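You operate a simulated robot arm through the tools that you are given. There is no shell and no other tool. Be economical: measure what you need, move in short steps, check, and stop when the job is done.

You are at the controls of a simulated robot arm. One attempt, no reset.

## Task
Plug the sink and run warm suds up to its line.
Fine: strainer out on the draining board, plug in first, two pushes of the green pump, hot tap off at the line.

It is judged by the outcome, as a careful person would: the job done as asked, and still so three seconds after it is handed in. It fails if anything else is knocked over, pushed out of place, dropped, spilled or broken.

## Robot
A 6-joint arm with a two-finger parallel gripper on a trunk, on a base that drives. Base frame: it is fixed to the floor where the robot stands at the start and does not move with it; the origin is under the middle of the robot, x ahead of it, y to its left, z up. Readings come in mm, rad, newtons and seconds.
With the tool pointing down near the work surface it reaches from about 320 to 860 mm from the robot's upright axis, wherever it stands. Its first joint turns from -2.007 to 2.007 rad. Places, roughly: draining board [700, 900, 900]; hot tap [900, 300, 1000]; plug hole [600, 200, 700]; sink [700, 300, 800]; sink plug (7x7x7 cm) [600, 100, 900]; sink pump [800, 100, 1000]. Payload 3.43 kg.
The TCP is the grasp point between the finger pads, 34 mm short of the fingertips. In the tool frame z runs along the fingers and y along their closing line. The gripper opens to 128 mm. The fingers are 24 mm wide and 12 mm thick; the gripper's body (48 by 130 mm) begins 96 mm behind the TCP.
Orientation is that of the tool frame in the base frame, as a unit quaternion [x, y, z, w]. With the fingers straight down and closing along the base's y, the tool's x points along the base's -x, its y along +y and its z along -z.

## Interface
- The arm moves only by the tool move_arm. Its argument "steps" is one flat list of numbers, 7 for each row, row after row: the gripper command, from -1 (fully open) to 1 (shut), values between in proportion, then the shift along the base's x, y, z in mm, then the turn, a rotation vector about the base's x, y, z in rad. In form: [jaw, dx, dy, dz, rx, ry, rz, jaw, dx, dy, dz, rx, ry, rz, ...]. A call has 1 to 10 rows; each row is the pose to reach, as a shift and turn from the pose commanded when the call began. A row lasts 0.2 s, in which the tool goes at most 50 mm and 0.15 rad; a call with a longer step from one row to the next is refused whole, and so is a gripper value outside its range. Where a pose cannot be reached the arm comes as near as it can. A force on the tool above 40 N (or 10 N above the force at the start of the call, whichever is more), or a blocked arm, ends the call early, and 0.2 s more pass. The fingers move at their own pace (about 108 mm/s each) and stop on an object; they squeeze with about 22 N. The grip force told is the motor's: it shows also when the fingers shut on nothing. Time passes only in rows, and 0.2 s behind the last, so rows that repeat a pose let the fingers close. The reply holds the time, the measured pose of the TCP, the force on the tool along the base axes, the opening and the grip force, in the units named above and with some noise, with the torque about the TCP (base axes, N m) and any sound that the robot's microphone picked up, and new pictures: "pictures" is both (left out), scene, wrist or none.
- Cameras (640 x 400 px; columns grow to the right, rows downward): "scene" is now at [-0.7, 220, 1432.2]; the picture's right is [0.25, -0.97, 0.00], its down [-0.48, -0.12, -0.87] and it looks along [0.84, 0.22, -0.49] (base axes); focal length 285 px, centre (320, 200). "wrist" rides on the gripper at [76, -11, -160] in the tool frame; the picture's right is [0.15, 0.99, 0.00], its down [-0.88, 0.13, -0.45] and it looks along [-0.45, 0.07, 0.89] (tool axes); focal length 234 px, centre (320, 200). There is no depth. A picture from a camera that has moved, and an enlarged one, comes with that camera's place and axes in the base frame and with its lens. The place of the scene camera against the robot may be out by one fixed shift of up to 25 mm in any direction.
- raise_lower(by): slides the trunk up (or, below 0, down) by that many mm; the arm and the scene camera ride with it, the base frame stays. It gives what a move gives, with no picture.
- base_move(legs): drives the robot by 1 to 6 legs, each [ahead, turn to the left] in mm and rad, along the robot's own axes; the way and the turn of a leg run together, so that a leg with both is an arc; at most 1500 mm and 3.142 rad a leg. The arm and the cameras ride along, it lands a little off, and it stops where it bumps. It gives what a move gives, and a new picture of the scene camera.
- head_to(pan, tilt): turns the head with the scene camera to pan (to the left, within 1.798 rad either way) and tilt (down, from -0.506 to 1.204), counted from straight ahead of the robot. It gives what a move gives, and a new picture of the scene camera.
- inspect(camera, box): a new picture of the part [left, top, right, bottom] of that camera's present view, enlarged. No time passes.
- job_done(): hands the job in; it is judged then, once.

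Work in short steps. Places have to be worked out from the pictures, the camera data and where the tool is seen: move nearer, look again, correct. Check each grasp and each placing, and mend what went wrong. You have 120 turns and 260 pictures in all, those below and enlarged ones among them. Open the gripper and draw the arm clear of the work before you hand the job in, unless the task says otherwise; then end with one line.

The tools are called as a command line: name --argument value ..., lists and objects as JSON in quotes. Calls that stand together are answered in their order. move_arm: Moves the arm, as the interface text tells. Its arguments: {"type":"object","properties":{"steps":{"type":"array","items":{"type":"number"}},"pictures":{"type":"string","enum":["both","scene","wrist","none"]}},"required":["steps"]} The other tools are called the same way: raise_lower (by) slides the trunk up or down; base_move (legs) drives the base; head_to (pan, tilt) turns the head that bears the scene camera; inspect (camera, box) takes an enlarged picture of a part of a camera's view; job_done () hands the job in.

At the start:

```text
clock: 0.0
eef_pos: [477.5, 51.2, 1254.9]
tcp_rot: [0.002, 1.0, -0.001, 0.001]
wrist_force: [-0.3, -0.2, 0.4]
wrist_torque: [0.0, -0.05, 0.02]
grip_width: 127.9
gripper_force: 0.0
trunk travel left (down, up): [-675.0, 115.0]
robot x, y, heading: [0.7, -1.9, -0.003]
head pan, tilt: [0.251, 0.515]
```

scene: 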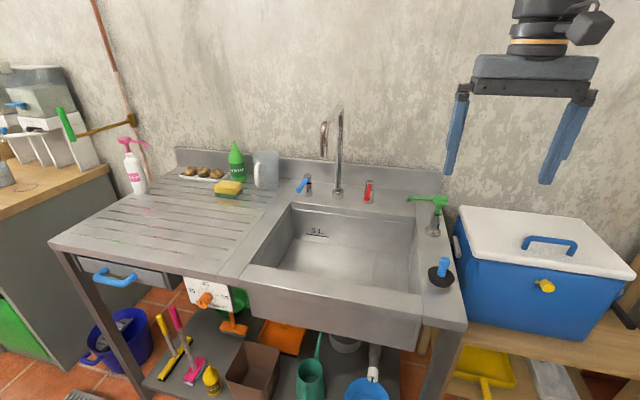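
wrist: 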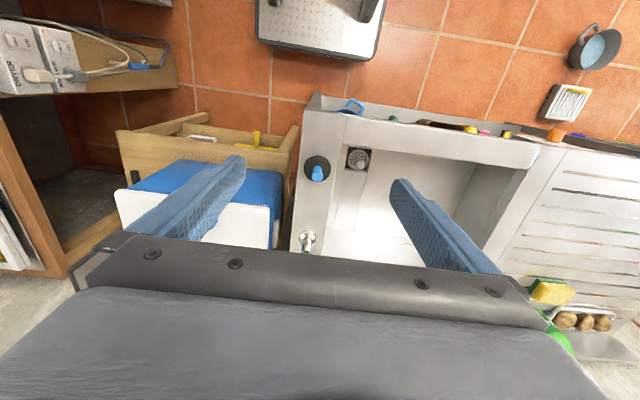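

I see the sink, plug (black disc with blue handle), green pump, blue and red taps. I'll zoom in on the sink zone, the taps and the drain.

inspect --camera "scene" --box '[230, 140, 470, 290]'

inspect --camera "wrist" --box '[270, 90, 510, 260]'

inspect --camera "scene" --box '[100, 240, 400, 400]'

```text
2.67 times, centred on (350, 215) of scene
camera zoom: at [-0.7, 220.0, 1432.2], right [0.25, -0.97, 0.0], down [-0.48, -0.12, -0.87], along [0.84, 0.22, -0.49], focal length 759 px, centre (240, 160)
```

zoom: 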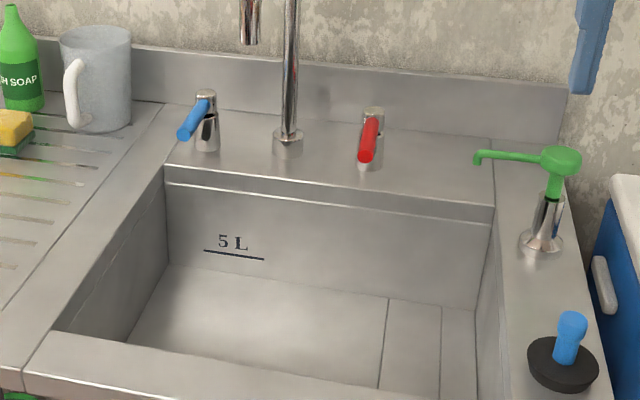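

```text
2.35 times, centred on (390, 175) of wrist
camera zoom: at [402.6, 39.8, 1414.1], right [-0.15, 0.99, 0.0], down [0.88, 0.13, 0.46], along [0.45, 0.06, -0.89], focal length 551 px, centre (155, 259)
```

zoom: 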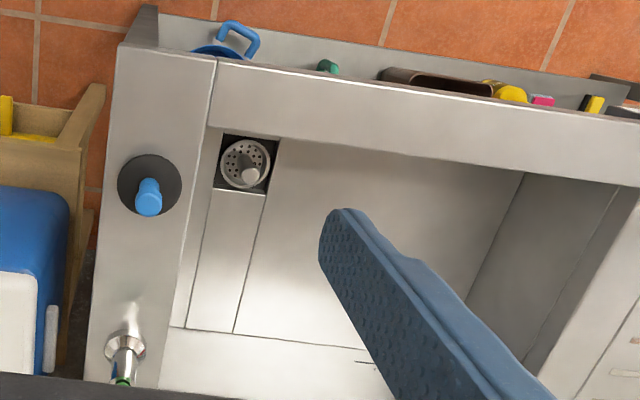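

```text
2.13 times, centred on (250, 320) of scene
camera zoom: at [-0.7, 220.0, 1432.2], right [0.25, -0.97, 0.0], down [-0.48, -0.12, -0.87], along [0.84, 0.22, -0.49], focal length 607 px, centre (469, -56)
```

zoom: 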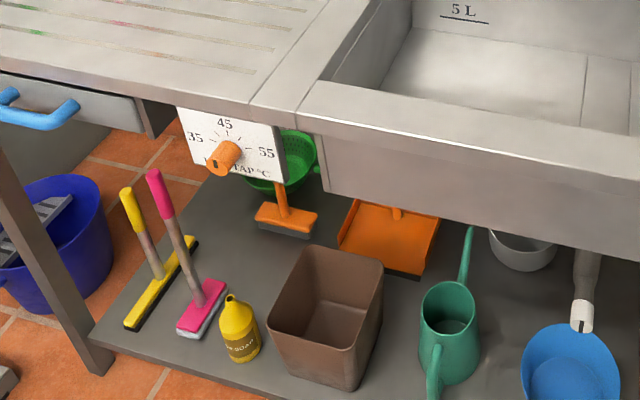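

The strainer sits in a recess at the near right of the sink. I'll zoom in on the thermostat dial, the spout and the handles.

inspect --camera "scene" --box '[175, 270, 255, 320]'

inspect --camera "scene" --box '[280, 100, 460, 220]'

inspect --camera "wrist" --box '[290, 130, 390, 200]'

```text
8.00 times, centred on (215, 295) of scene
camera zoom: at [-0.7, 220.0, 1432.2], right [0.25, -0.97, 0.0], down [-0.48, -0.12, -0.87], along [0.84, 0.22, -0.49], focal length 2277 px, centre (1160, -560)
```

zoom: 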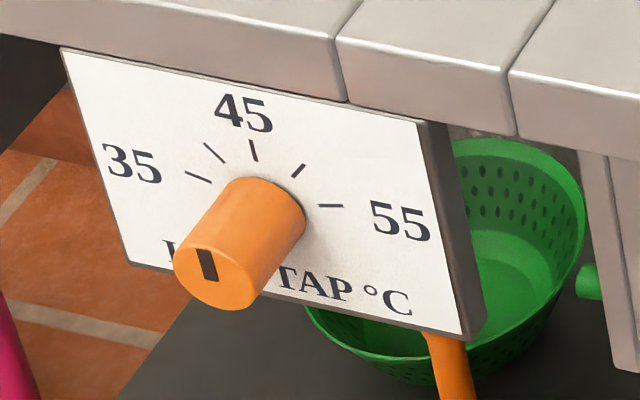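

```text
3.33 times, centred on (370, 160) of scene
camera zoom: at [-0.7, 220.0, 1432.2], right [0.25, -0.97, 0.0], down [-0.48, -0.12, -0.87], along [0.84, 0.22, -0.49], focal length 949 px, centre (153, 333)
```

zoom: 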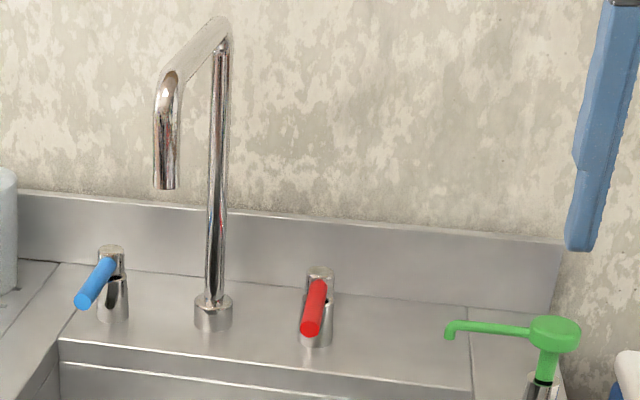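

```text
5.71 times, centred on (340, 165) of wrist
camera zoom: at [402.6, 39.8, 1414.1], right [-0.15, 0.99, 0.0], down [0.88, 0.13, 0.46], along [0.45, 0.06, -0.89], focal length 1338 px, centre (206, 400)
```

zoom: 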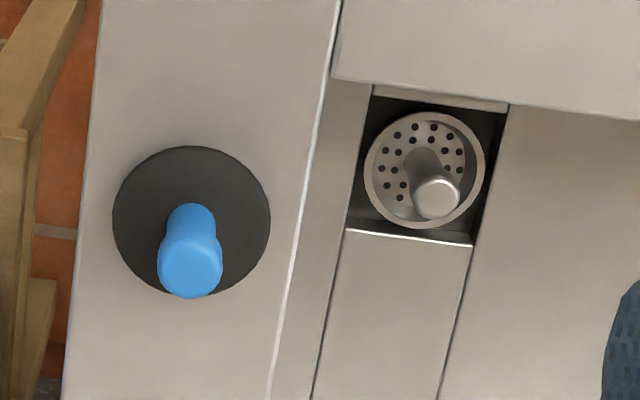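

Dial marks 45 (warm), deck seems to be at about z≈890–900, and the tap is too far to reach from here. I'll turn left, to shift the base toward the middle of the sink, checking the floor first.

base_move --legs '[[0, 1.57]]'

```text
clock: 4.2
eef_pos: [-51.7, 478.0, 1255.8]
tcp_rot: [0.707, -0.707, 0.0, -0.001]
wrist_force: [0.0, 0.2, 0.0]
wrist_torque: [-0.03, -0.02, 0.01]
grip_width: 128.0
gripper_force: 0.0
trunk travel left (down, up): [-675.0, 115.0]
robot x, y, heading: [3.9, -2.1, 1.57]
head pan, tilt: [0.251, 0.515]
camera scene: at [-224.3, 8.0, 1432.2], right [0.97, 0.25, 0.0], down [0.12, -0.48, -0.87], along [-0.22, 0.84, -0.49], focal length 285 px, centre (320, 200)
```

scene: 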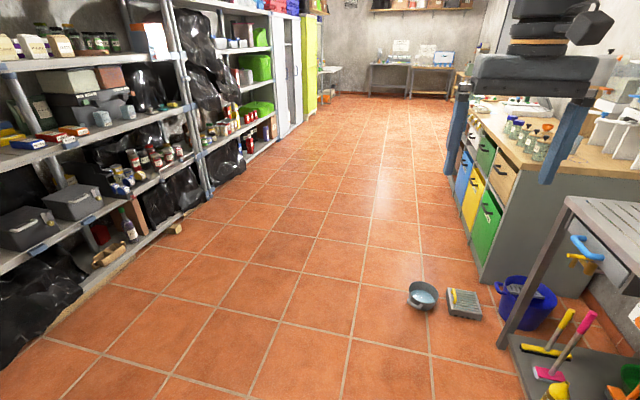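

The floor is clear for several hundred mm. Drive 270 mm along y and turn back to face the sink.

base_move --legs '[[270, 0], [0, -1.57]]'

head_to --pan 0.0 --tilt 0.75

```text
clock: 9.9
eef_pos: [476.1, 325.0, 1256.0]
tcp_rot: [-0.004, 1.0, -0.001, 0.0]
wrist_force: [0.3, 0.2, 0.4]
wrist_torque: [0.03, 0.01, 0.02]
grip_width: 128.0
gripper_force: 0.1
trunk travel left (down, up): [-675.0, 115.0]
robot x, y, heading: [3.7, 273.4, 0.006]
head pan, tilt: [0.251, 0.515]
camera scene: at [-3.0, 490.0, 1432.2], right [0.26, -0.97, 0.0], down [-0.48, -0.13, -0.87], along [0.84, 0.22, -0.49], focal length 285 px, centre (320, 200)
```

scene: 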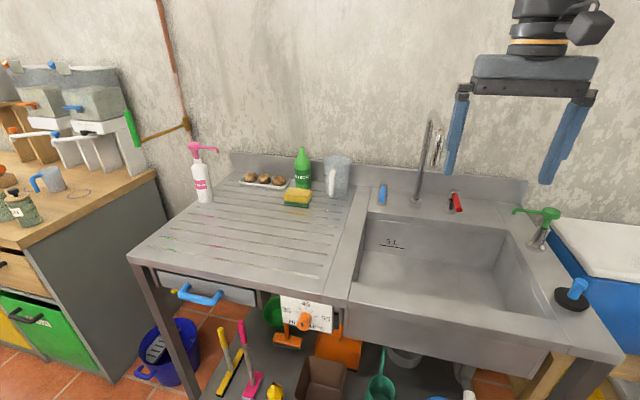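

```text
clock: 10.7
eef_pos: [475.8, 325.2, 1255.8]
tcp_rot: [-0.004, 1.0, -0.001, 0.001]
wrist_force: [0.9, -0.3, -0.7]
wrist_torque: [-0.02, 0.01, -0.03]
grip_width: 128.0
gripper_force: 0.1
trunk travel left (down, up): [-675.0, 115.0]
robot x, y, heading: [0.4, 271.9, 0.008]
head pan, tilt: [0.0, 0.75]
camera scene: at [-7.7, 467.4, 1411.7], right [0.01, -1.0, 0.0], down [-0.68, -0.01, -0.73], along [0.73, 0.01, -0.68], focal length 285 px, centre (320, 200)
```

scene: 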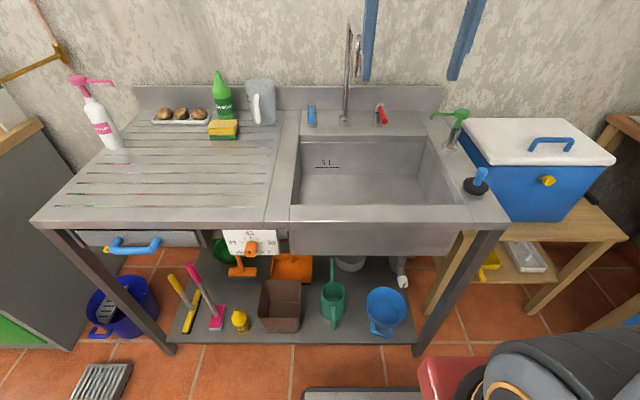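

There is about 170 mm between the base front and the bench. Drive 90 mm ahead.

base_move --legs '[[90, -0.006]]'

```text
clock: 11.8
eef_pos: [567.3, 322.6, 1255.0]
tcp_rot: [-0.001, 1.0, -0.001, 0.0]
wrist_force: [-0.6, -0.9, -0.2]
wrist_torque: [0.0, 0.0, -0.01]
grip_width: 128.0
gripper_force: 0.0
trunk travel left (down, up): [-675.0, 115.0]
robot x, y, heading: [92.8, 272.1, 0.002]
head pan, tilt: [0.0, 0.75]
camera scene: at [82.9, 467.8, 1411.7], right [0.0, -1.0, 0.0], down [-0.68, 0.0, -0.73], along [0.73, 0.0, -0.68], focal length 285 px, centre (320, 200)
```

scene: 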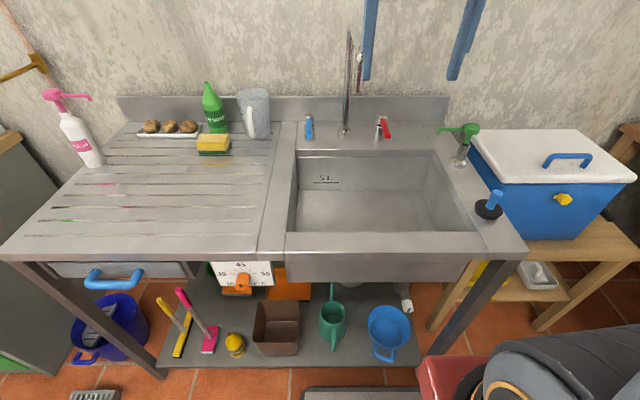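

Now bring the hand over the strainer region and lower, for a close wrist view.

move_arm --steps '[-1, 0, -40, -20, 0, 0, 0, -1, 0, -80, -50, 0, 0, 0, -1, 0, -120, -80, 0, 0, 0, -1, 0, -133, -120, 0, 0, 0, -1, 0, -133, -160, 0, 0, 0]'

```text
clock: 13.0
eef_pos: [566.7, 189.0, 1095.0]
tcp_rot: [-0.001, 1.0, -0.001, 0.001]
wrist_force: [-0.8, -0.5, -0.2]
wrist_torque: [-0.03, 0.0, 0.0]
grip_width: 127.8
gripper_force: 0.1
trunk travel left (down, up): [-675.0, 115.0]
robot x, y, heading: [90.7, 272.3, 0.001]
head pan, tilt: [0.0, 0.75]
camera scene: at [82.7, 467.8, 1411.6], right [0.0, -1.0, 0.0], down [-0.68, 0.0, -0.73], along [0.73, 0.0, -0.68], focal length 285 px, centre (320, 200)
camera wrist: at [491.7, 177.4, 1254.3], right [-0.15, 0.99, 0.0], down [0.88, 0.13, 0.46], along [0.45, 0.06, -0.89], focal length 234 px, centre (320, 200)
```

scene: 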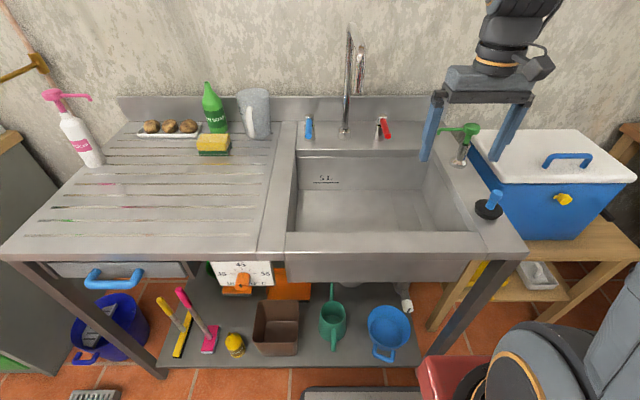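
wrist: 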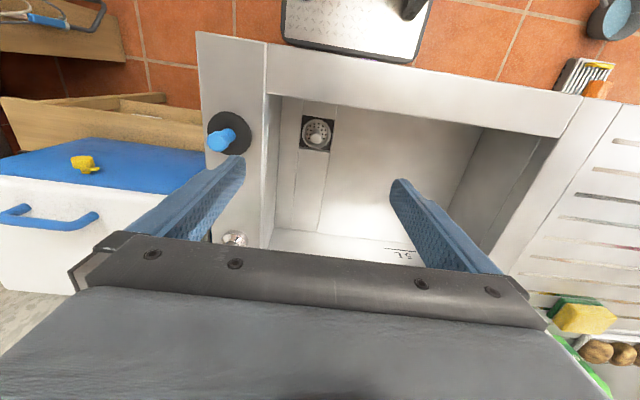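

I'll zoom in for triangulation against the first wrist view.

inspect --camera "wrist" --box '[190, 80, 350, 180]'

```text
4.00 times, centred on (270, 130) of wrist
camera zoom: at [491.7, 177.4, 1254.3], right [-0.15, 0.99, 0.0], down [0.88, 0.13, 0.46], along [0.45, 0.06, -0.89], focal length 937 px, centre (520, 480)
```

zoom: 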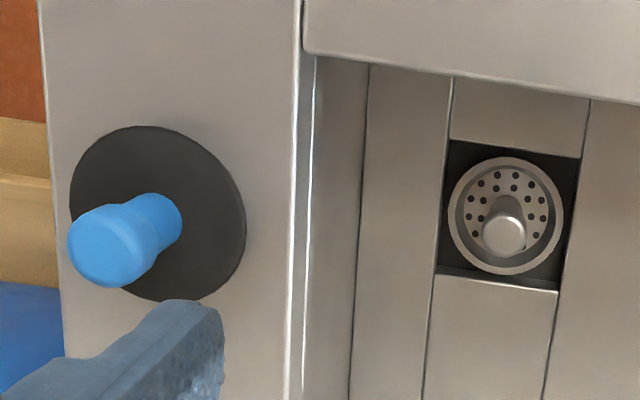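

Triangulated: plug disc at (579,57,~905), strainer rim (596,181,~730), knob top z≈780, sink walls x≈516 and y≈104. Descend over the knob part way with a half-open jaw and check.

move_arm --steps '[0, 29, -8, 0, 0, 0, 0, 0, 29, -8, -50, 0, 0, 0, 0, 29, -8, -100, 0, 0, 0, 0, 29, -8, -150, 0, 0, 0, 0, 29, -8, -200, 0, 0, 0, 0, 29, -8, -225, 0, 0, 0]' --pictures "wrist"

```text
clock: 14.4
eef_pos: [594.7, 179.9, 870.8]
tcp_rot: [-0.002, 1.0, -0.002, 0.002]
wrist_force: [-0.4, 0.0, 0.3]
wrist_torque: [0.0, -0.01, 0.03]
grip_width: 63.6
gripper_force: 0.1
trunk travel left (down, up): [-675.0, 115.0]
robot x, y, heading: [92.0, 269.1, 0.005]
head pan, tilt: [0.0, 0.75]
camera wrist: at [519.7, 169.0, 1029.6], right [-0.15, 0.99, 0.0], down [0.88, 0.13, 0.46], along [0.45, 0.06, -0.89], focal length 234 px, centre (320, 200)
```

wrist: 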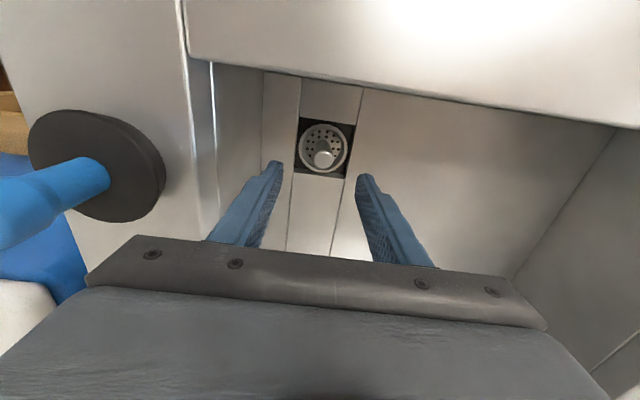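

The knob is at (596,183). Descend to TCP z≈788 and close.

move_arm --steps '[0, 2, 3, -40, 0, 0, 0, 0, 2, 3, -82, 0, 0, 0, 0, 2, 3, -82, 0, 0, 0, 1, 2, 3, -82, 0, 0, 0, 1, 2, 3, -82, 0, 0, 0, 1, 2, 3, -82, 0, 0, 0]' --pictures "wrist"

```text
clock: 15.8
eef_pos: [596.8, 182.7, 787.4]
tcp_rot: [-0.001, 1.0, -0.001, 0.0]
wrist_force: [0.4, -1.0, -0.7]
wrist_torque: [0.03, 0.0, 0.0]
grip_width: 22.9
gripper_force: 22.5
trunk travel left (down, up): [-675.0, 115.0]
robot x, y, heading: [90.6, 269.7, 0.006]
head pan, tilt: [0.0, 0.75]
camera wrist: at [521.6, 171.9, 947.5], right [-0.15, 0.99, 0.0], down [0.88, 0.13, 0.46], along [0.45, 0.07, -0.89], focal length 234 px, centre (320, 200)
```

wrist: 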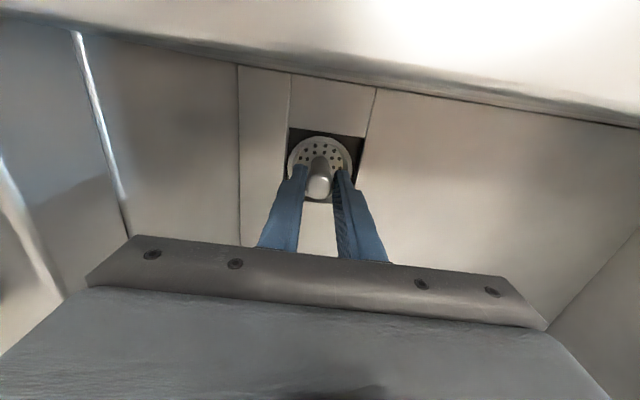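

Gripped at 22.9 mm. Lift straight up.

move_arm --steps '[1, 0, 0, 20, 0, 0, 0, 1, 0, 0, 50, 0, 0, 0, 1, 0, 0, 100, 0, 0, 0, 1, 0, 0, 150, 0, 0, 0, 1, 0, 0, 200, 0, 0, 0, 1, 0, 0, 240, 0, 0, 0, 1, 0, 0, 270, 0, 0, 0]'

```text
clock: 17.4
eef_pos: [598.0, 185.4, 1059.6]
tcp_rot: [0.0, 1.0, -0.001, 0.0]
wrist_force: [0.2, 0.4, -1.0]
wrist_torque: [-0.01, 0.05, -0.02]
grip_width: 22.7
gripper_force: 21.6
trunk travel left (down, up): [-675.0, 115.0]
robot x, y, heading: [92.8, 271.8, 0.001]
head pan, tilt: [0.0, 0.75]
camera scene: at [83.4, 467.8, 1411.6], right [0.0, -1.0, 0.0], down [-0.68, 0.0, -0.73], along [0.73, 0.0, -0.68], focal length 285 px, centre (320, 200)
camera wrist: at [523.0, 173.6, 1217.9], right [-0.15, 0.99, 0.0], down [0.88, 0.13, 0.46], along [0.45, 0.07, -0.89], focal length 234 px, centre (320, 200)
```

scene: 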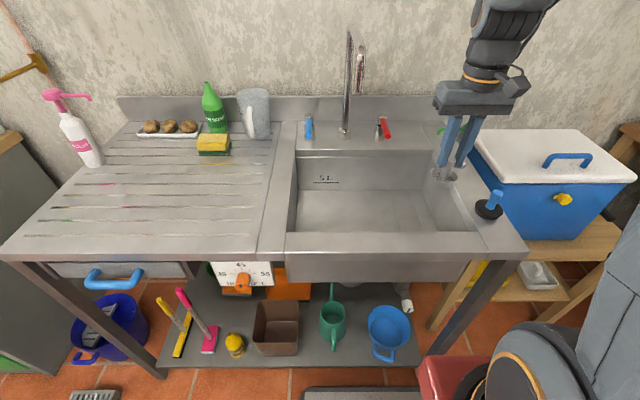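
wrist: 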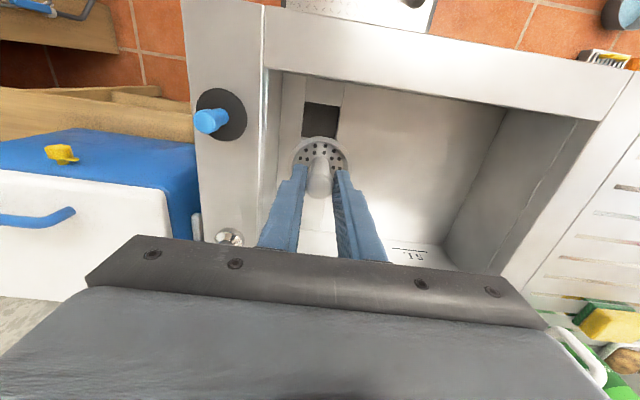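

Strainer is out. Carry it left toward the draining board at about (610,690).

move_arm --steps '[1, 1, 48, 0, 0, 0, 0, 1, 2, 96, 0, 0, 0, 0, 1, 3, 144, 0, 0, 0, 0, 1, 4, 192, 0, 0, 0, 0, 1, 5, 240, 0, 0, 0, 0, 1, 6, 288, 0, 0, 0, 0, 1, 8, 336, 0, 0, 0, 0, 1, 10, 384, 0, 0, 0, 0, 1, 11, 432, 0, 0, 0, 0, 1, 12, 480, 0, 0, 0, 0]'

```text
clock: 19.6
eef_pos: [607.5, 663.6, 1059.9]
tcp_rot: [-0.001, 1.0, -0.001, 0.0]
wrist_force: [-0.1, -0.3, -0.9]
wrist_torque: [0.04, 0.02, 0.04]
grip_width: 22.8
gripper_force: 22.6
trunk travel left (down, up): [-675.0, 115.0]
robot x, y, heading: [88.9, 266.4, -0.002]
head pan, tilt: [0.0, 0.75]
camera scene: at [83.1, 467.4, 1411.7], right [0.0, -1.0, 0.0], down [-0.68, 0.0, -0.73], along [0.73, 0.0, -0.68], focal length 285 px, centre (320, 200)
camera wrist: at [533.6, 652.9, 1217.4], right [-0.15, 0.99, 0.0], down [0.88, 0.13, 0.46], along [0.45, 0.07, -0.89], focal length 234 px, centre (320, 200)
```

scene: 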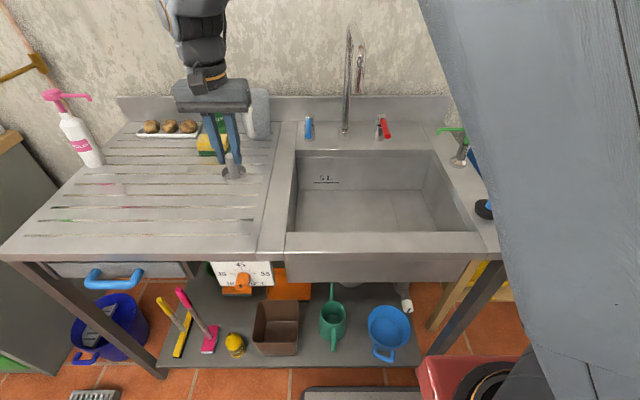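
wrist: 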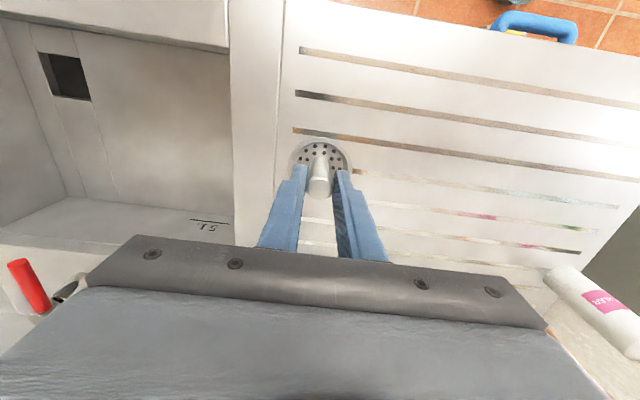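

Shift 50 mm more onto the board and lower near to it.

move_arm --steps '[1, 0, 50, 0, 0, 0, 0, 1, 0, 50, -30, 0, 0, 0, 1, 0, 50, -55, 0, 0, 0, 1, 0, 50, -60, 0, 0, 0]'

```text
clock: 20.6
eef_pos: [608.5, 713.9, 998.0]
tcp_rot: [-0.001, 1.0, -0.001, 0.001]
wrist_force: [-0.7, 0.2, -0.6]
wrist_torque: [-0.01, -0.03, 0.0]
grip_width: 22.9
gripper_force: 22.0
trunk travel left (down, up): [-675.0, 115.0]
robot x, y, heading: [90.9, 271.3, -0.003]
head pan, tilt: [0.0, 0.75]
camera scene: at [83.1, 468.0, 1411.6], right [0.0, -1.0, 0.0], down [-0.68, 0.0, -0.73], along [0.73, 0.0, -0.68], focal length 285 px, centre (320, 200)
camera wrist: at [534.1, 703.3, 1156.4], right [-0.15, 0.99, 0.0], down [0.88, 0.13, 0.46], along [0.45, 0.06, -0.89], focal length 234 px, centre (320, 200)
```

scene: 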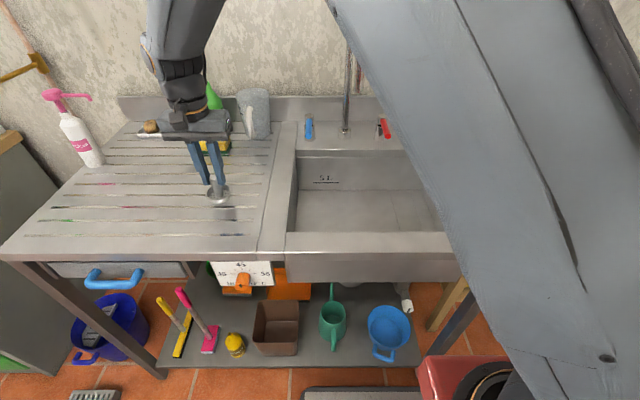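
wrist: 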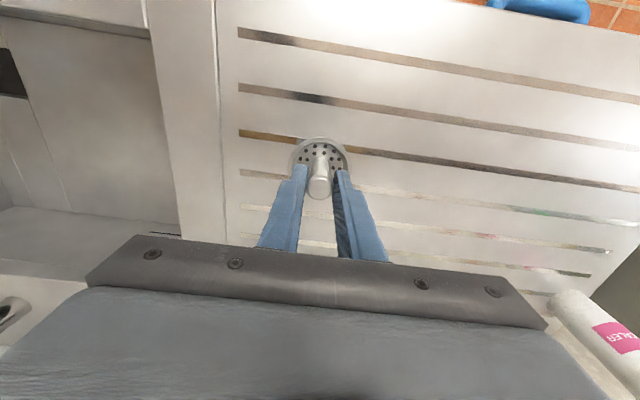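

inspect --camera "scene" --box '[180, 150, 260, 230]'

```text
5.00 times, centred on (220, 190) of scene
camera zoom: at [83.1, 468.0, 1411.6], right [0.0, -1.0, 0.0], down [-0.68, 0.0, -0.73], along [0.73, 0.0, -0.68], focal length 1423 px, centre (820, 250)
```

zoom: 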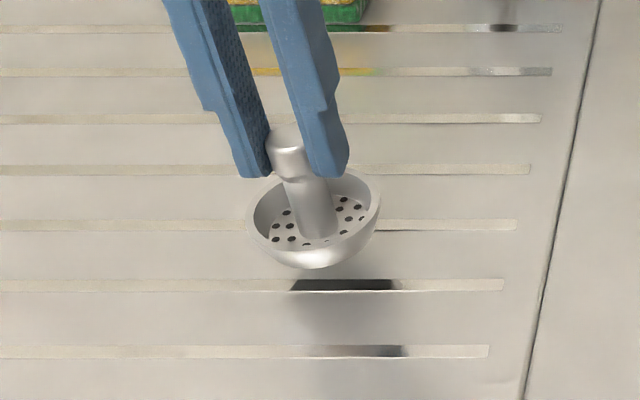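

The basket hangs about 25 mm above the board. Lower in small steps.

move_arm --steps '[1, 0, 0, -10, 0, 0, 0, 1, 0, 0, -15, 0, 0, 0, 1, 0, 0, -18, 0, 0, 0, 1, 0, 0, -20, 0, 0, 0]' --pictures "scene"

inspect --camera "scene" --box '[180, 150, 260, 230]'

```text
clock: 21.6
eef_pos: [610.2, 714.8, 978.9]
tcp_rot: [0.0, 1.0, -0.001, 0.001]
wrist_force: [-0.3, -0.2, -0.2]
wrist_torque: [0.0, 0.0, 0.03]
grip_width: 22.8
gripper_force: 22.5
trunk travel left (down, up): [-675.0, 115.0]
robot x, y, heading: [86.3, 267.8, 0.004]
head pan, tilt: [0.0, 0.75]
camera scene: at [83.1, 468.0, 1411.6], right [0.0, -1.0, 0.0], down [-0.68, 0.0, -0.73], along [0.73, 0.0, -0.68], focal length 285 px, centre (320, 200)
```

scene: 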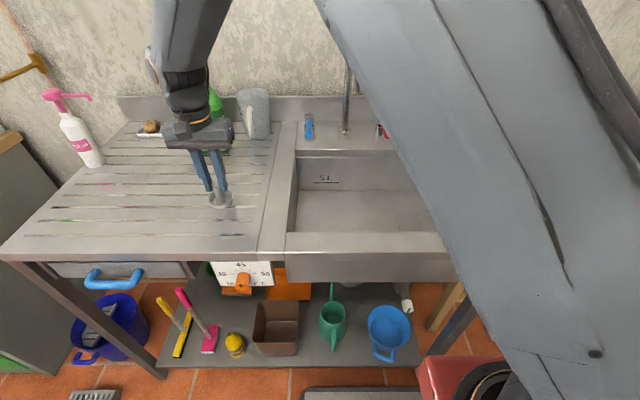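

```text
5.00 times, centred on (220, 190) of scene
camera zoom: at [83.1, 468.0, 1411.6], right [0.0, -1.0, 0.0], down [-0.68, 0.0, -0.73], along [0.73, 0.0, -0.68], focal length 1423 px, centre (820, 250)
```

zoom: 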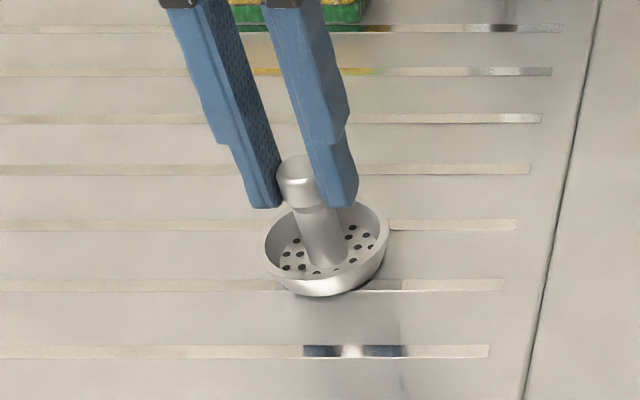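

Still no contact force; continue down in 3 mm steps.

move_arm --steps '[1, 0, 0, -3, 0, 0, 0, 1, 0, 0, -5, 0, 0, 0, 1, 0, 0, -6, 0, 0, 0]' --pictures "none"

inspect --camera "scene" --box '[180, 150, 260, 230]'

```text
clock: 22.4
eef_pos: [609.0, 713.9, 975.0]
tcp_rot: [-0.001, 1.0, 0.0, 0.001]
wrist_force: [0.5, -0.8, 19.8]
wrist_torque: [-0.03, -0.13, -0.02]
grip_width: 22.9
gripper_force: 21.6
trunk travel left (down, up): [-675.0, 115.0]
robot x, y, heading: [89.3, 272.0, 0.002]
head pan, tilt: [0.0, 0.75]
```

```text
5.00 times, centred on (220, 190) of scene
camera zoom: at [82.5, 467.4, 1411.8], right [0.0, -1.0, 0.0], down [-0.68, 0.0, -0.73], along [0.73, 0.0, -0.68], focal length 1423 px, centre (820, 250)
```

zoom: 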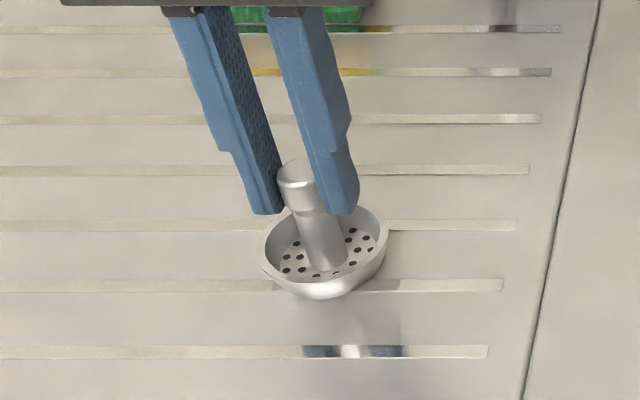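

Contact (20 N). Ease up 2 mm, open and rise clear.

move_arm --steps '[1, 0, 0, 4, 0, 0, 0, 0.4, 0, 0, 4, 0, 0, 0, 0, 0, 0, 4, 0, 0, 0, 0, 0, 0, 4, 0, 0, 0, 0, 0, 0, 40, 0, 0, 0, 0, 0, 0, 90, 0, 0, 0]' --pictures "scene"

inspect --camera "scene" --box '[180, 150, 260, 230]'

```text
clock: 23.8
eef_pos: [609.4, 714.8, 1062.4]
tcp_rot: [0.0, 1.0, -0.001, 0.0]
wrist_force: [-0.3, 0.3, -0.2]
wrist_torque: [-0.04, -0.02, -0.01]
grip_width: 63.9
gripper_force: 0.0
trunk travel left (down, up): [-675.0, 115.0]
robot x, y, heading: [88.9, 267.1, 0.0]
head pan, tilt: [0.0, 0.75]
camera scene: at [83.5, 468.3, 1411.6], right [0.0, -1.0, 0.0], down [-0.68, 0.0, -0.73], along [0.73, 0.0, -0.68], focal length 285 px, centre (320, 200)
```

scene: 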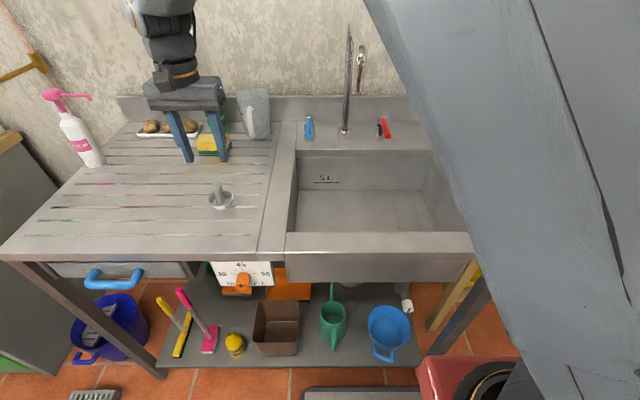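

```text
5.00 times, centred on (220, 190) of scene
camera zoom: at [83.5, 468.3, 1411.6], right [0.0, -1.0, 0.0], down [-0.68, 0.0, -0.73], along [0.73, 0.0, -0.68], focal length 1423 px, centre (820, 250)
```

zoom: 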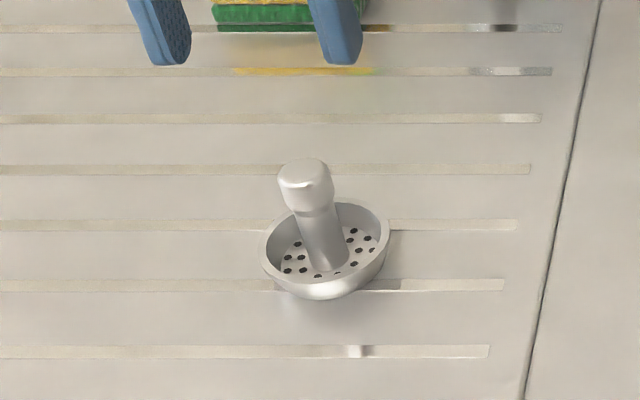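

Strainer stands on the draining board. Now go back to the right, to the plug at ≈(579,57), staying high.

move_arm --steps '[0, 0, -48, 0, 0, 0, 0, 0, 0, -96, 0, 0, 0, 0, 0, 0, -144, 0, 0, 0, 0, 0, 0, -192, 0, 0, 0, 0, 0, 0, -240, 0, 0, 0, 0, 0, 0, -288, 0, 0, 0, 0, 0, 0, -336, 0, 0, 0, 0, 0, 0, -384, 0, 0, 0, 0, 0, 0, -432, 0, 0, 0, 0, 0, 0, -480, 0, 0, 0, 0]' --pictures "none"

move_arm --steps '[0, -10, -48, 10, 0, 0, 0, 0, -20, -96, 20, 0, 0, 0, 0, -30, -144, 30, 0, 0, 0, 0, -30, -178, 30, 0, 0, 0]'

```text
clock: 26.0
eef_pos: [608.9, 234.2, 1064.3]
tcp_rot: [-0.001, 1.0, -0.003, 0.0]
wrist_force: [-1.1, 0.1, 0.0]
wrist_torque: [-0.06, 0.02, -0.02]
grip_width: 64.3
gripper_force: 0.0
trunk travel left (down, up): [-675.0, 115.0]
robot x, y, heading: [89.4, 271.2, 0.006]
head pan, tilt: [0.0, 0.75]
```

```text
clock: 27.0
eef_pos: [580.2, 55.1, 1093.6]
tcp_rot: [0.0, 1.0, -0.001, 0.0]
wrist_force: [-0.5, 0.4, -0.5]
wrist_torque: [-0.09, -0.03, 0.0]
grip_width: 64.1
gripper_force: 0.1
trunk travel left (down, up): [-675.0, 115.0]
robot x, y, heading: [90.4, 269.0, 0.003]
head pan, tilt: [0.0, 0.75]
camera scene: at [83.0, 468.1, 1411.6], right [0.0, -1.0, 0.0], down [-0.68, 0.0, -0.73], along [0.73, 0.0, -0.68], focal length 285 px, centre (320, 200)
camera wrist: at [505.1, 44.7, 1251.9], right [-0.15, 0.99, 0.0], down [0.88, 0.13, 0.46], along [0.45, 0.06, -0.89], focal length 234 px, centre (320, 200)
```

scene: 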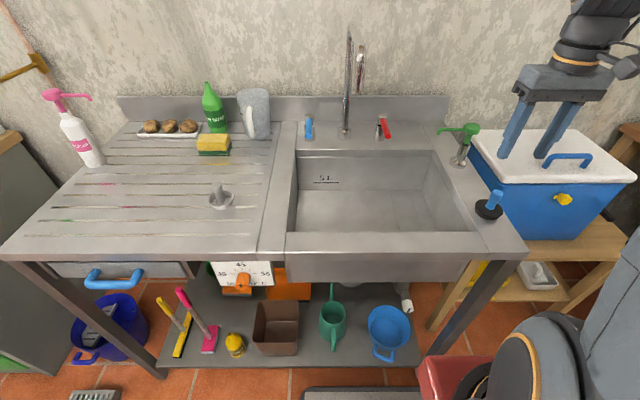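
wrist: 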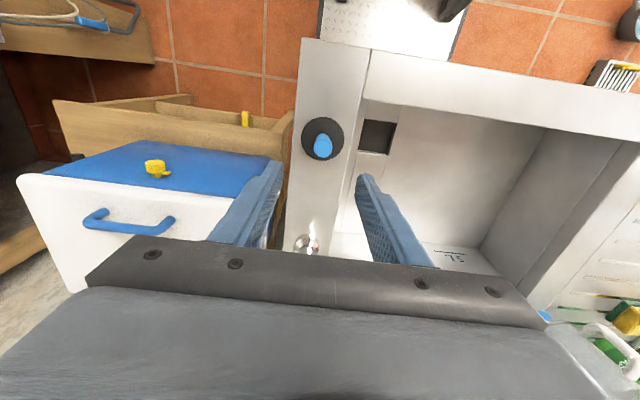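

Zoom in on the plug and plug hole to fix positions.

inspect --camera "wrist" --box '[280, 90, 440, 190]'

```text
4.00 times, centred on (360, 140) of wrist
camera zoom: at [505.1, 44.7, 1251.9], right [-0.15, 0.99, 0.0], down [0.88, 0.13, 0.46], along [0.45, 0.06, -0.89], focal length 937 px, centre (160, 440)
```

zoom: 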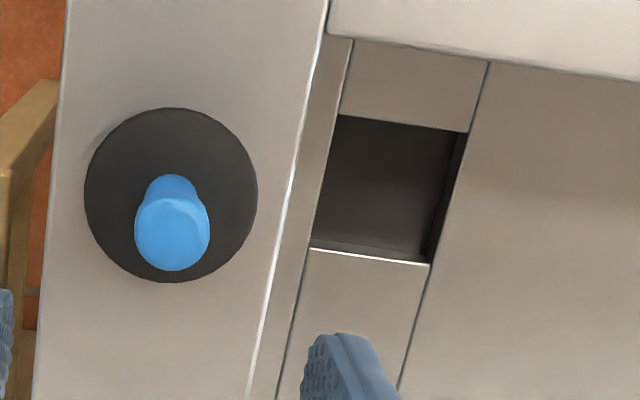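

Plug axis at (579,57.3), handle top z≈962. Descend to TCP z 964 and grip the upper handle.

move_arm --steps '[0, -1, 2, -50, 0, 0, 0, 0, -1, 2, -100, 0, 0, 0, 0, -1, 2, -130, 0, 0, 0, 0, -1, 2, -130, 0, 0, 0, 1, -1, 2, -130, 0, 0, 0, 1, -1, 2, -130, 0, 0, 0, 1, -1, 2, -130, 0, 0, 0]'

```text
clock: 28.6
eef_pos: [579.2, 57.6, 962.6]
tcp_rot: [-0.001, 1.0, -0.001, 0.001]
wrist_force: [0.2, 0.6, 0.0]
wrist_torque: [0.0, -0.02, -0.04]
grip_width: 22.9
gripper_force: 22.1
trunk travel left (down, up): [-675.0, 115.0]
robot x, y, heading: [86.9, 271.4, 0.004]
head pan, tilt: [0.0, 0.75]
camera scene: at [83.2, 467.8, 1411.7], right [0.0, -1.0, 0.0], down [-0.68, 0.0, -0.73], along [0.73, 0.0, -0.68], focal length 285 px, centre (320, 200)
camera wrist: at [504.3, 46.1, 1121.2], right [-0.15, 0.99, 0.0], down [0.88, 0.13, 0.46], along [0.45, 0.07, -0.89], focal length 234 px, centre (320, 200)
```

scene: 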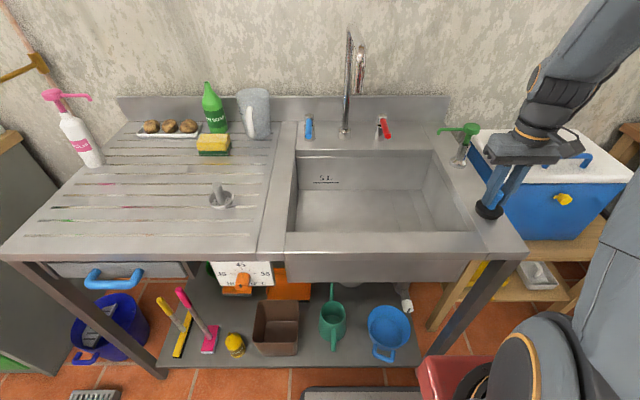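
wrist: 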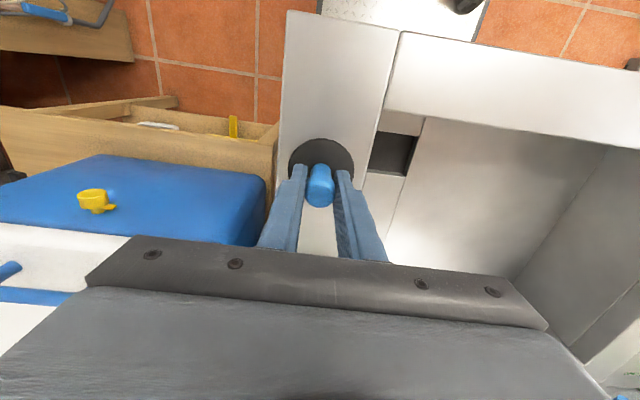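

Handle gripped. Lift, carry over the plug hole, and start down.

move_arm --steps '[1, 0, 0, 30, 0, 0, 0, 1, 0, 0, 60, 0, 0, 0, 1, 8, 45, 60, 0, 0, 0, 1, 15, 90, 60, 0, 0, 0, 1, 18, 125, 60, 0, 0, 0, 1, 18, 125, 60, 0, 0, 0]' --pictures "both"

inspect --camera "wrist" --box '[240, 60, 400, 200]'

```text
clock: 30.0
eef_pos: [596.9, 182.2, 1022.4]
tcp_rot: [-0.001, 1.0, -0.002, 0.001]
wrist_force: [-0.1, 0.5, -1.1]
wrist_torque: [0.0, 0.01, -0.02]
grip_width: 22.7
gripper_force: 22.1
trunk travel left (down, up): [-675.0, 115.0]
robot x, y, heading: [92.3, 272.6, 0.004]
head pan, tilt: [0.0, 0.75]
camera scene: at [83.1, 467.8, 1411.6], right [0.0, -1.0, 0.0], down [-0.68, 0.0, -0.73], along [0.73, 0.0, -0.68], focal length 285 px, centre (320, 200)
camera wrist: at [522.6, 171.8, 1181.5], right [-0.15, 0.99, 0.0], down [0.88, 0.13, 0.46], along [0.45, 0.06, -0.89], focal length 234 px, centre (320, 200)
```

scene: 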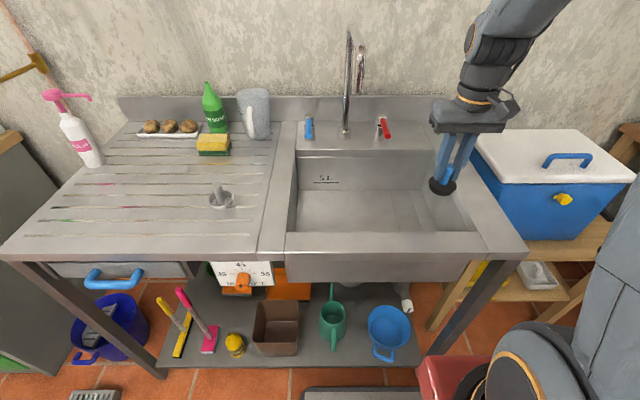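
wrist: 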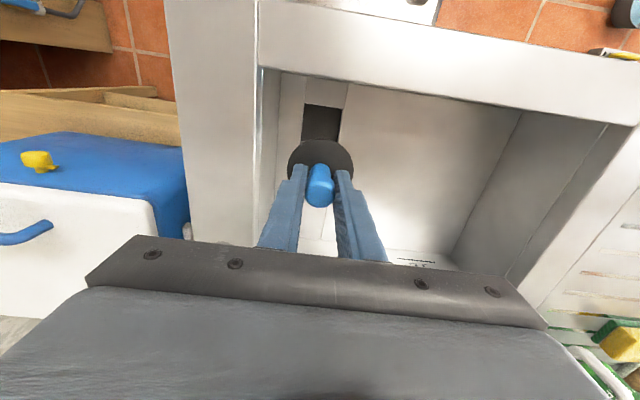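

```text
2.86 times, centred on (320, 130) of wrist
camera zoom: at [522.6, 171.8, 1181.5], right [-0.15, 0.99, 0.0], down [0.88, 0.13, 0.46], along [0.45, 0.06, -0.89], focal length 669 px, centre (320, 400)
```

zoom: 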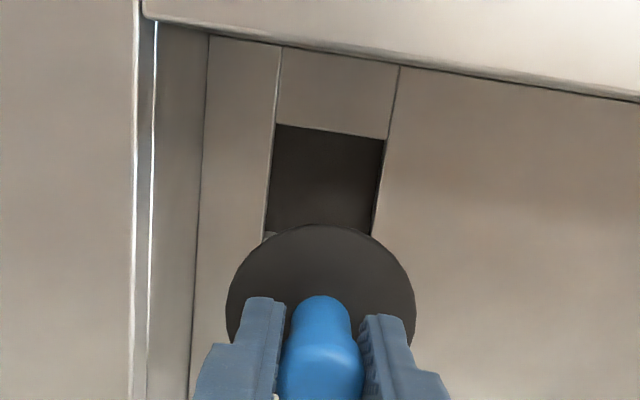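

The hole is a ~69 mm square centred at ≈(596,182.5); the plug is aligned. Lower to just above the floor.

move_arm --steps '[1, -1, 0, -50, 0, 0, 0, 1, -1, 0, -100, 0, 0, 0, 1, -1, 0, -150, 0, 0, 0, 1, -1, 0, -190, 0, 0, 0, 1, -1, 0, -200, 0, 0, 0]'

inspect --camera "wrist" --box '[240, 60, 400, 200]'

```text
clock: 31.2
eef_pos: [596.6, 183.6, 822.7]
tcp_rot: [0.0, 1.0, -0.001, 0.001]
wrist_force: [0.2, 0.0, -0.1]
wrist_torque: [-0.01, -0.02, 0.02]
grip_width: 23.1
gripper_force: 22.0
trunk travel left (down, up): [-675.0, 115.0]
robot x, y, heading: [93.4, 271.6, 0.0]
head pan, tilt: [0.0, 0.75]
camera scene: at [83.0, 467.8, 1411.7], right [0.0, -1.0, 0.0], down [-0.68, 0.0, -0.73], along [0.73, 0.0, -0.68], focal length 285 px, centre (320, 200)
camera wrist: at [520.9, 172.1, 981.4], right [-0.15, 0.99, 0.0], down [0.88, 0.13, 0.46], along [0.45, 0.06, -0.89], focal length 234 px, centre (320, 200)
```

scene: 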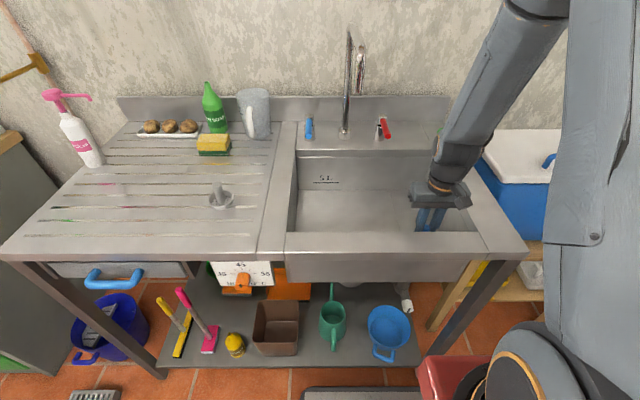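
wrist: 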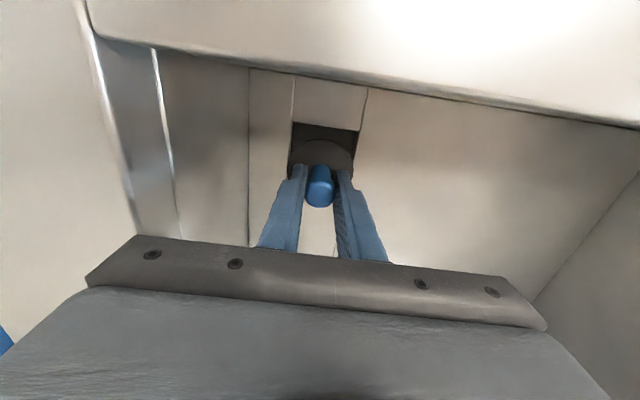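

```text
2.86 times, centred on (320, 130) of wrist
camera zoom: at [520.9, 172.1, 981.4], right [-0.15, 0.99, 0.0], down [0.88, 0.13, 0.46], along [0.45, 0.06, -0.89], focal length 669 px, centre (320, 400)
```

zoom: 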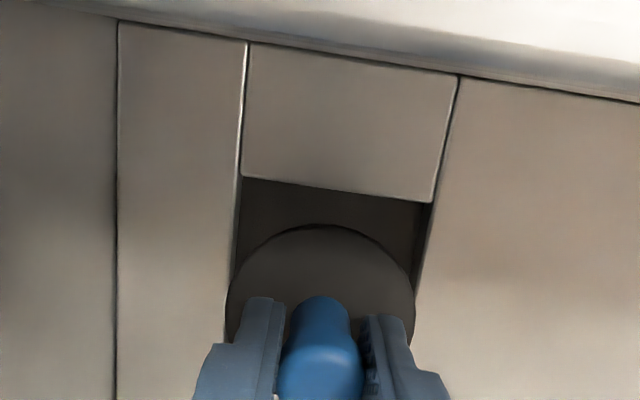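

Aligned. Lower slowly to seat the plug, watching force.

move_arm --steps '[1, 0, 0, -15, 0, 0, 0, 1, 0, 0, -28, 0, 0, 0, 1, 0, 0, -36, 0, 0, 0, 1, 0, 0, -40, 0, 0, 0, 1, 0, 0, -43, 0, 0, 0]' --pictures "wrist"

```text
clock: 32.4
eef_pos: [595.7, 183.3, 779.3]
tcp_rot: [-0.001, 1.0, -0.001, 0.002]
wrist_force: [-0.2, -0.4, -0.3]
wrist_torque: [0.02, 0.0, 0.0]
grip_width: 23.0
gripper_force: 22.2
trunk travel left (down, up): [-675.0, 115.0]
robot x, y, heading: [86.8, 269.3, 0.001]
head pan, tilt: [0.0, 0.75]
camera wrist: at [520.8, 172.0, 938.2], right [-0.15, 0.99, 0.0], down [0.88, 0.13, 0.46], along [0.45, 0.07, -0.89], focal length 234 px, centre (320, 200)
```

wrist: 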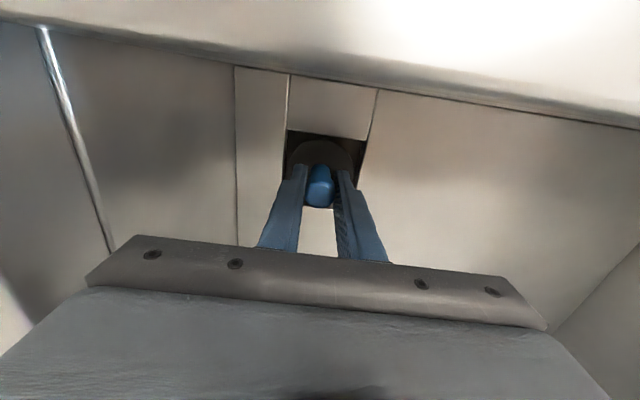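

No contact yet. Continue in 3 mm steps.

move_arm --steps '[1, 0, 0, -3, 0, 0, 0, 1, 0, 0, -6, 0, 0, 0, 1, 0, 0, -9, 0, 0, 0, 1, 0, 0, -12, 0, 0, 0]' --pictures "wrist"

```text
clock: 33.4
eef_pos: [595.8, 182.5, 771.5]
tcp_rot: [-0.002, 1.0, -0.001, 0.003]
wrist_force: [-5.5, 1.2, 23.3]
wrist_torque: [-0.13, 0.05, -0.02]
grip_width: 22.3
gripper_force: 22.2
trunk travel left (down, up): [-675.0, 115.0]
robot x, y, heading: [92.8, 271.6, -0.004]
head pan, tilt: [0.0, 0.75]
stopped in row 4: the force on the tool passed its limit at 48 N (the readings are from after the stop); the commanded pose is now the measured one
camera wrist: at [520.6, 171.8, 930.0], right [-0.15, 0.99, 0.0], down [0.88, 0.13, 0.46], along [0.45, 0.06, -0.89], focal length 234 px, centre (320, 200)
```

wrist: 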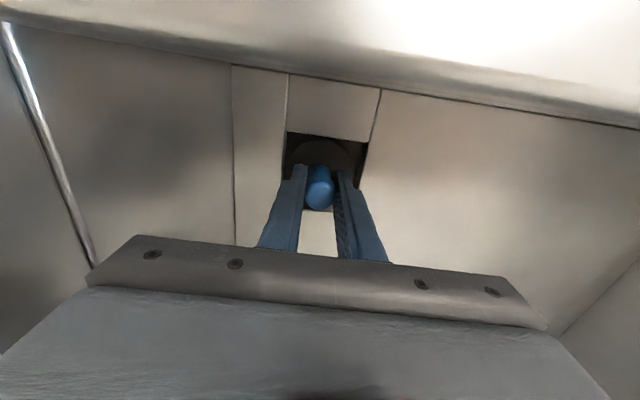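

Contact at plug bottom ≈700, matching the hole's depth. Release and rise a little to see whether it is seated level.

move_arm --steps '[0.3, 0, 0, 0, 0, 0, 0, 0.2, 0, 0, 0, 0, 0, 0, 0.2, 0, 0, 30, 0, 0, 0, 0.2, 0, 0, 75, 0, 0, 0]' --pictures "wrist"

inspect --camera "wrist" --box '[240, 80, 400, 180]'

```text
clock: 34.4
eef_pos: [597.7, 181.9, 844.9]
tcp_rot: [-0.001, 1.0, -0.001, 0.0]
wrist_force: [0.9, 0.0, -0.3]
wrist_torque: [0.03, 0.04, 0.01]
grip_width: 51.1
gripper_force: 0.0
trunk travel left (down, up): [-675.0, 115.0]
robot x, y, heading: [94.1, 273.6, 0.001]
head pan, tilt: [0.0, 0.75]
camera wrist: at [521.9, 171.2, 1003.9], right [-0.15, 0.99, 0.0], down [0.88, 0.13, 0.46], along [0.45, 0.06, -0.89], focal length 234 px, centre (320, 200)
```

wrist: 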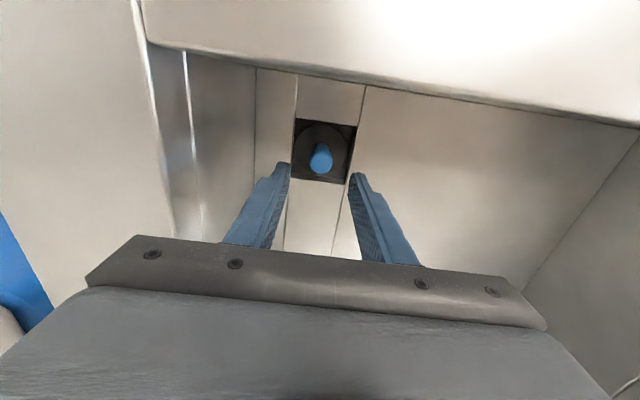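

```text
4.00 times, centred on (320, 130) of wrist
camera zoom: at [521.9, 171.2, 1003.9], right [-0.15, 0.99, 0.0], down [0.88, 0.13, 0.46], along [0.45, 0.06, -0.89], focal length 937 px, centre (320, 480)
```

zoom: 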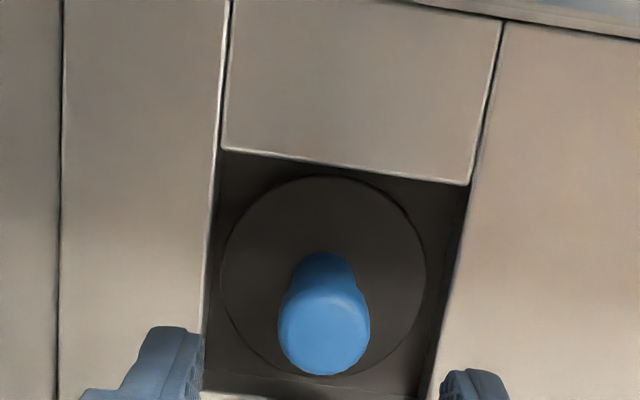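

Plug is seated level in the hole. Rise out and move toward the pump (≈(800,42), head top ≈1015), staying high with jaw closed.

move_arm --steps '[0.2, 0, 0, 50, 0, 0, 0, 0.2, 0, 0, 100, 0, 0, 0, 0.2, 0, 0, 150, 0, 0, 0, 1, 0, 0, 200, 0, 0, 0, 1, 0, -10, 250, 0, 0, 0, 1, 30, -40, 270, 0, 0, 0, 1, 65, -70, 270, 0, 0, 0, 1, 100, -100, 270, 0, 0, 0, 1, 120, -130, 270, 0, 0, 0, 1, 130, -140, 270, 0, 0, 0]'

```text
refused: row 5 steps farther than a row can; nothing moved
```

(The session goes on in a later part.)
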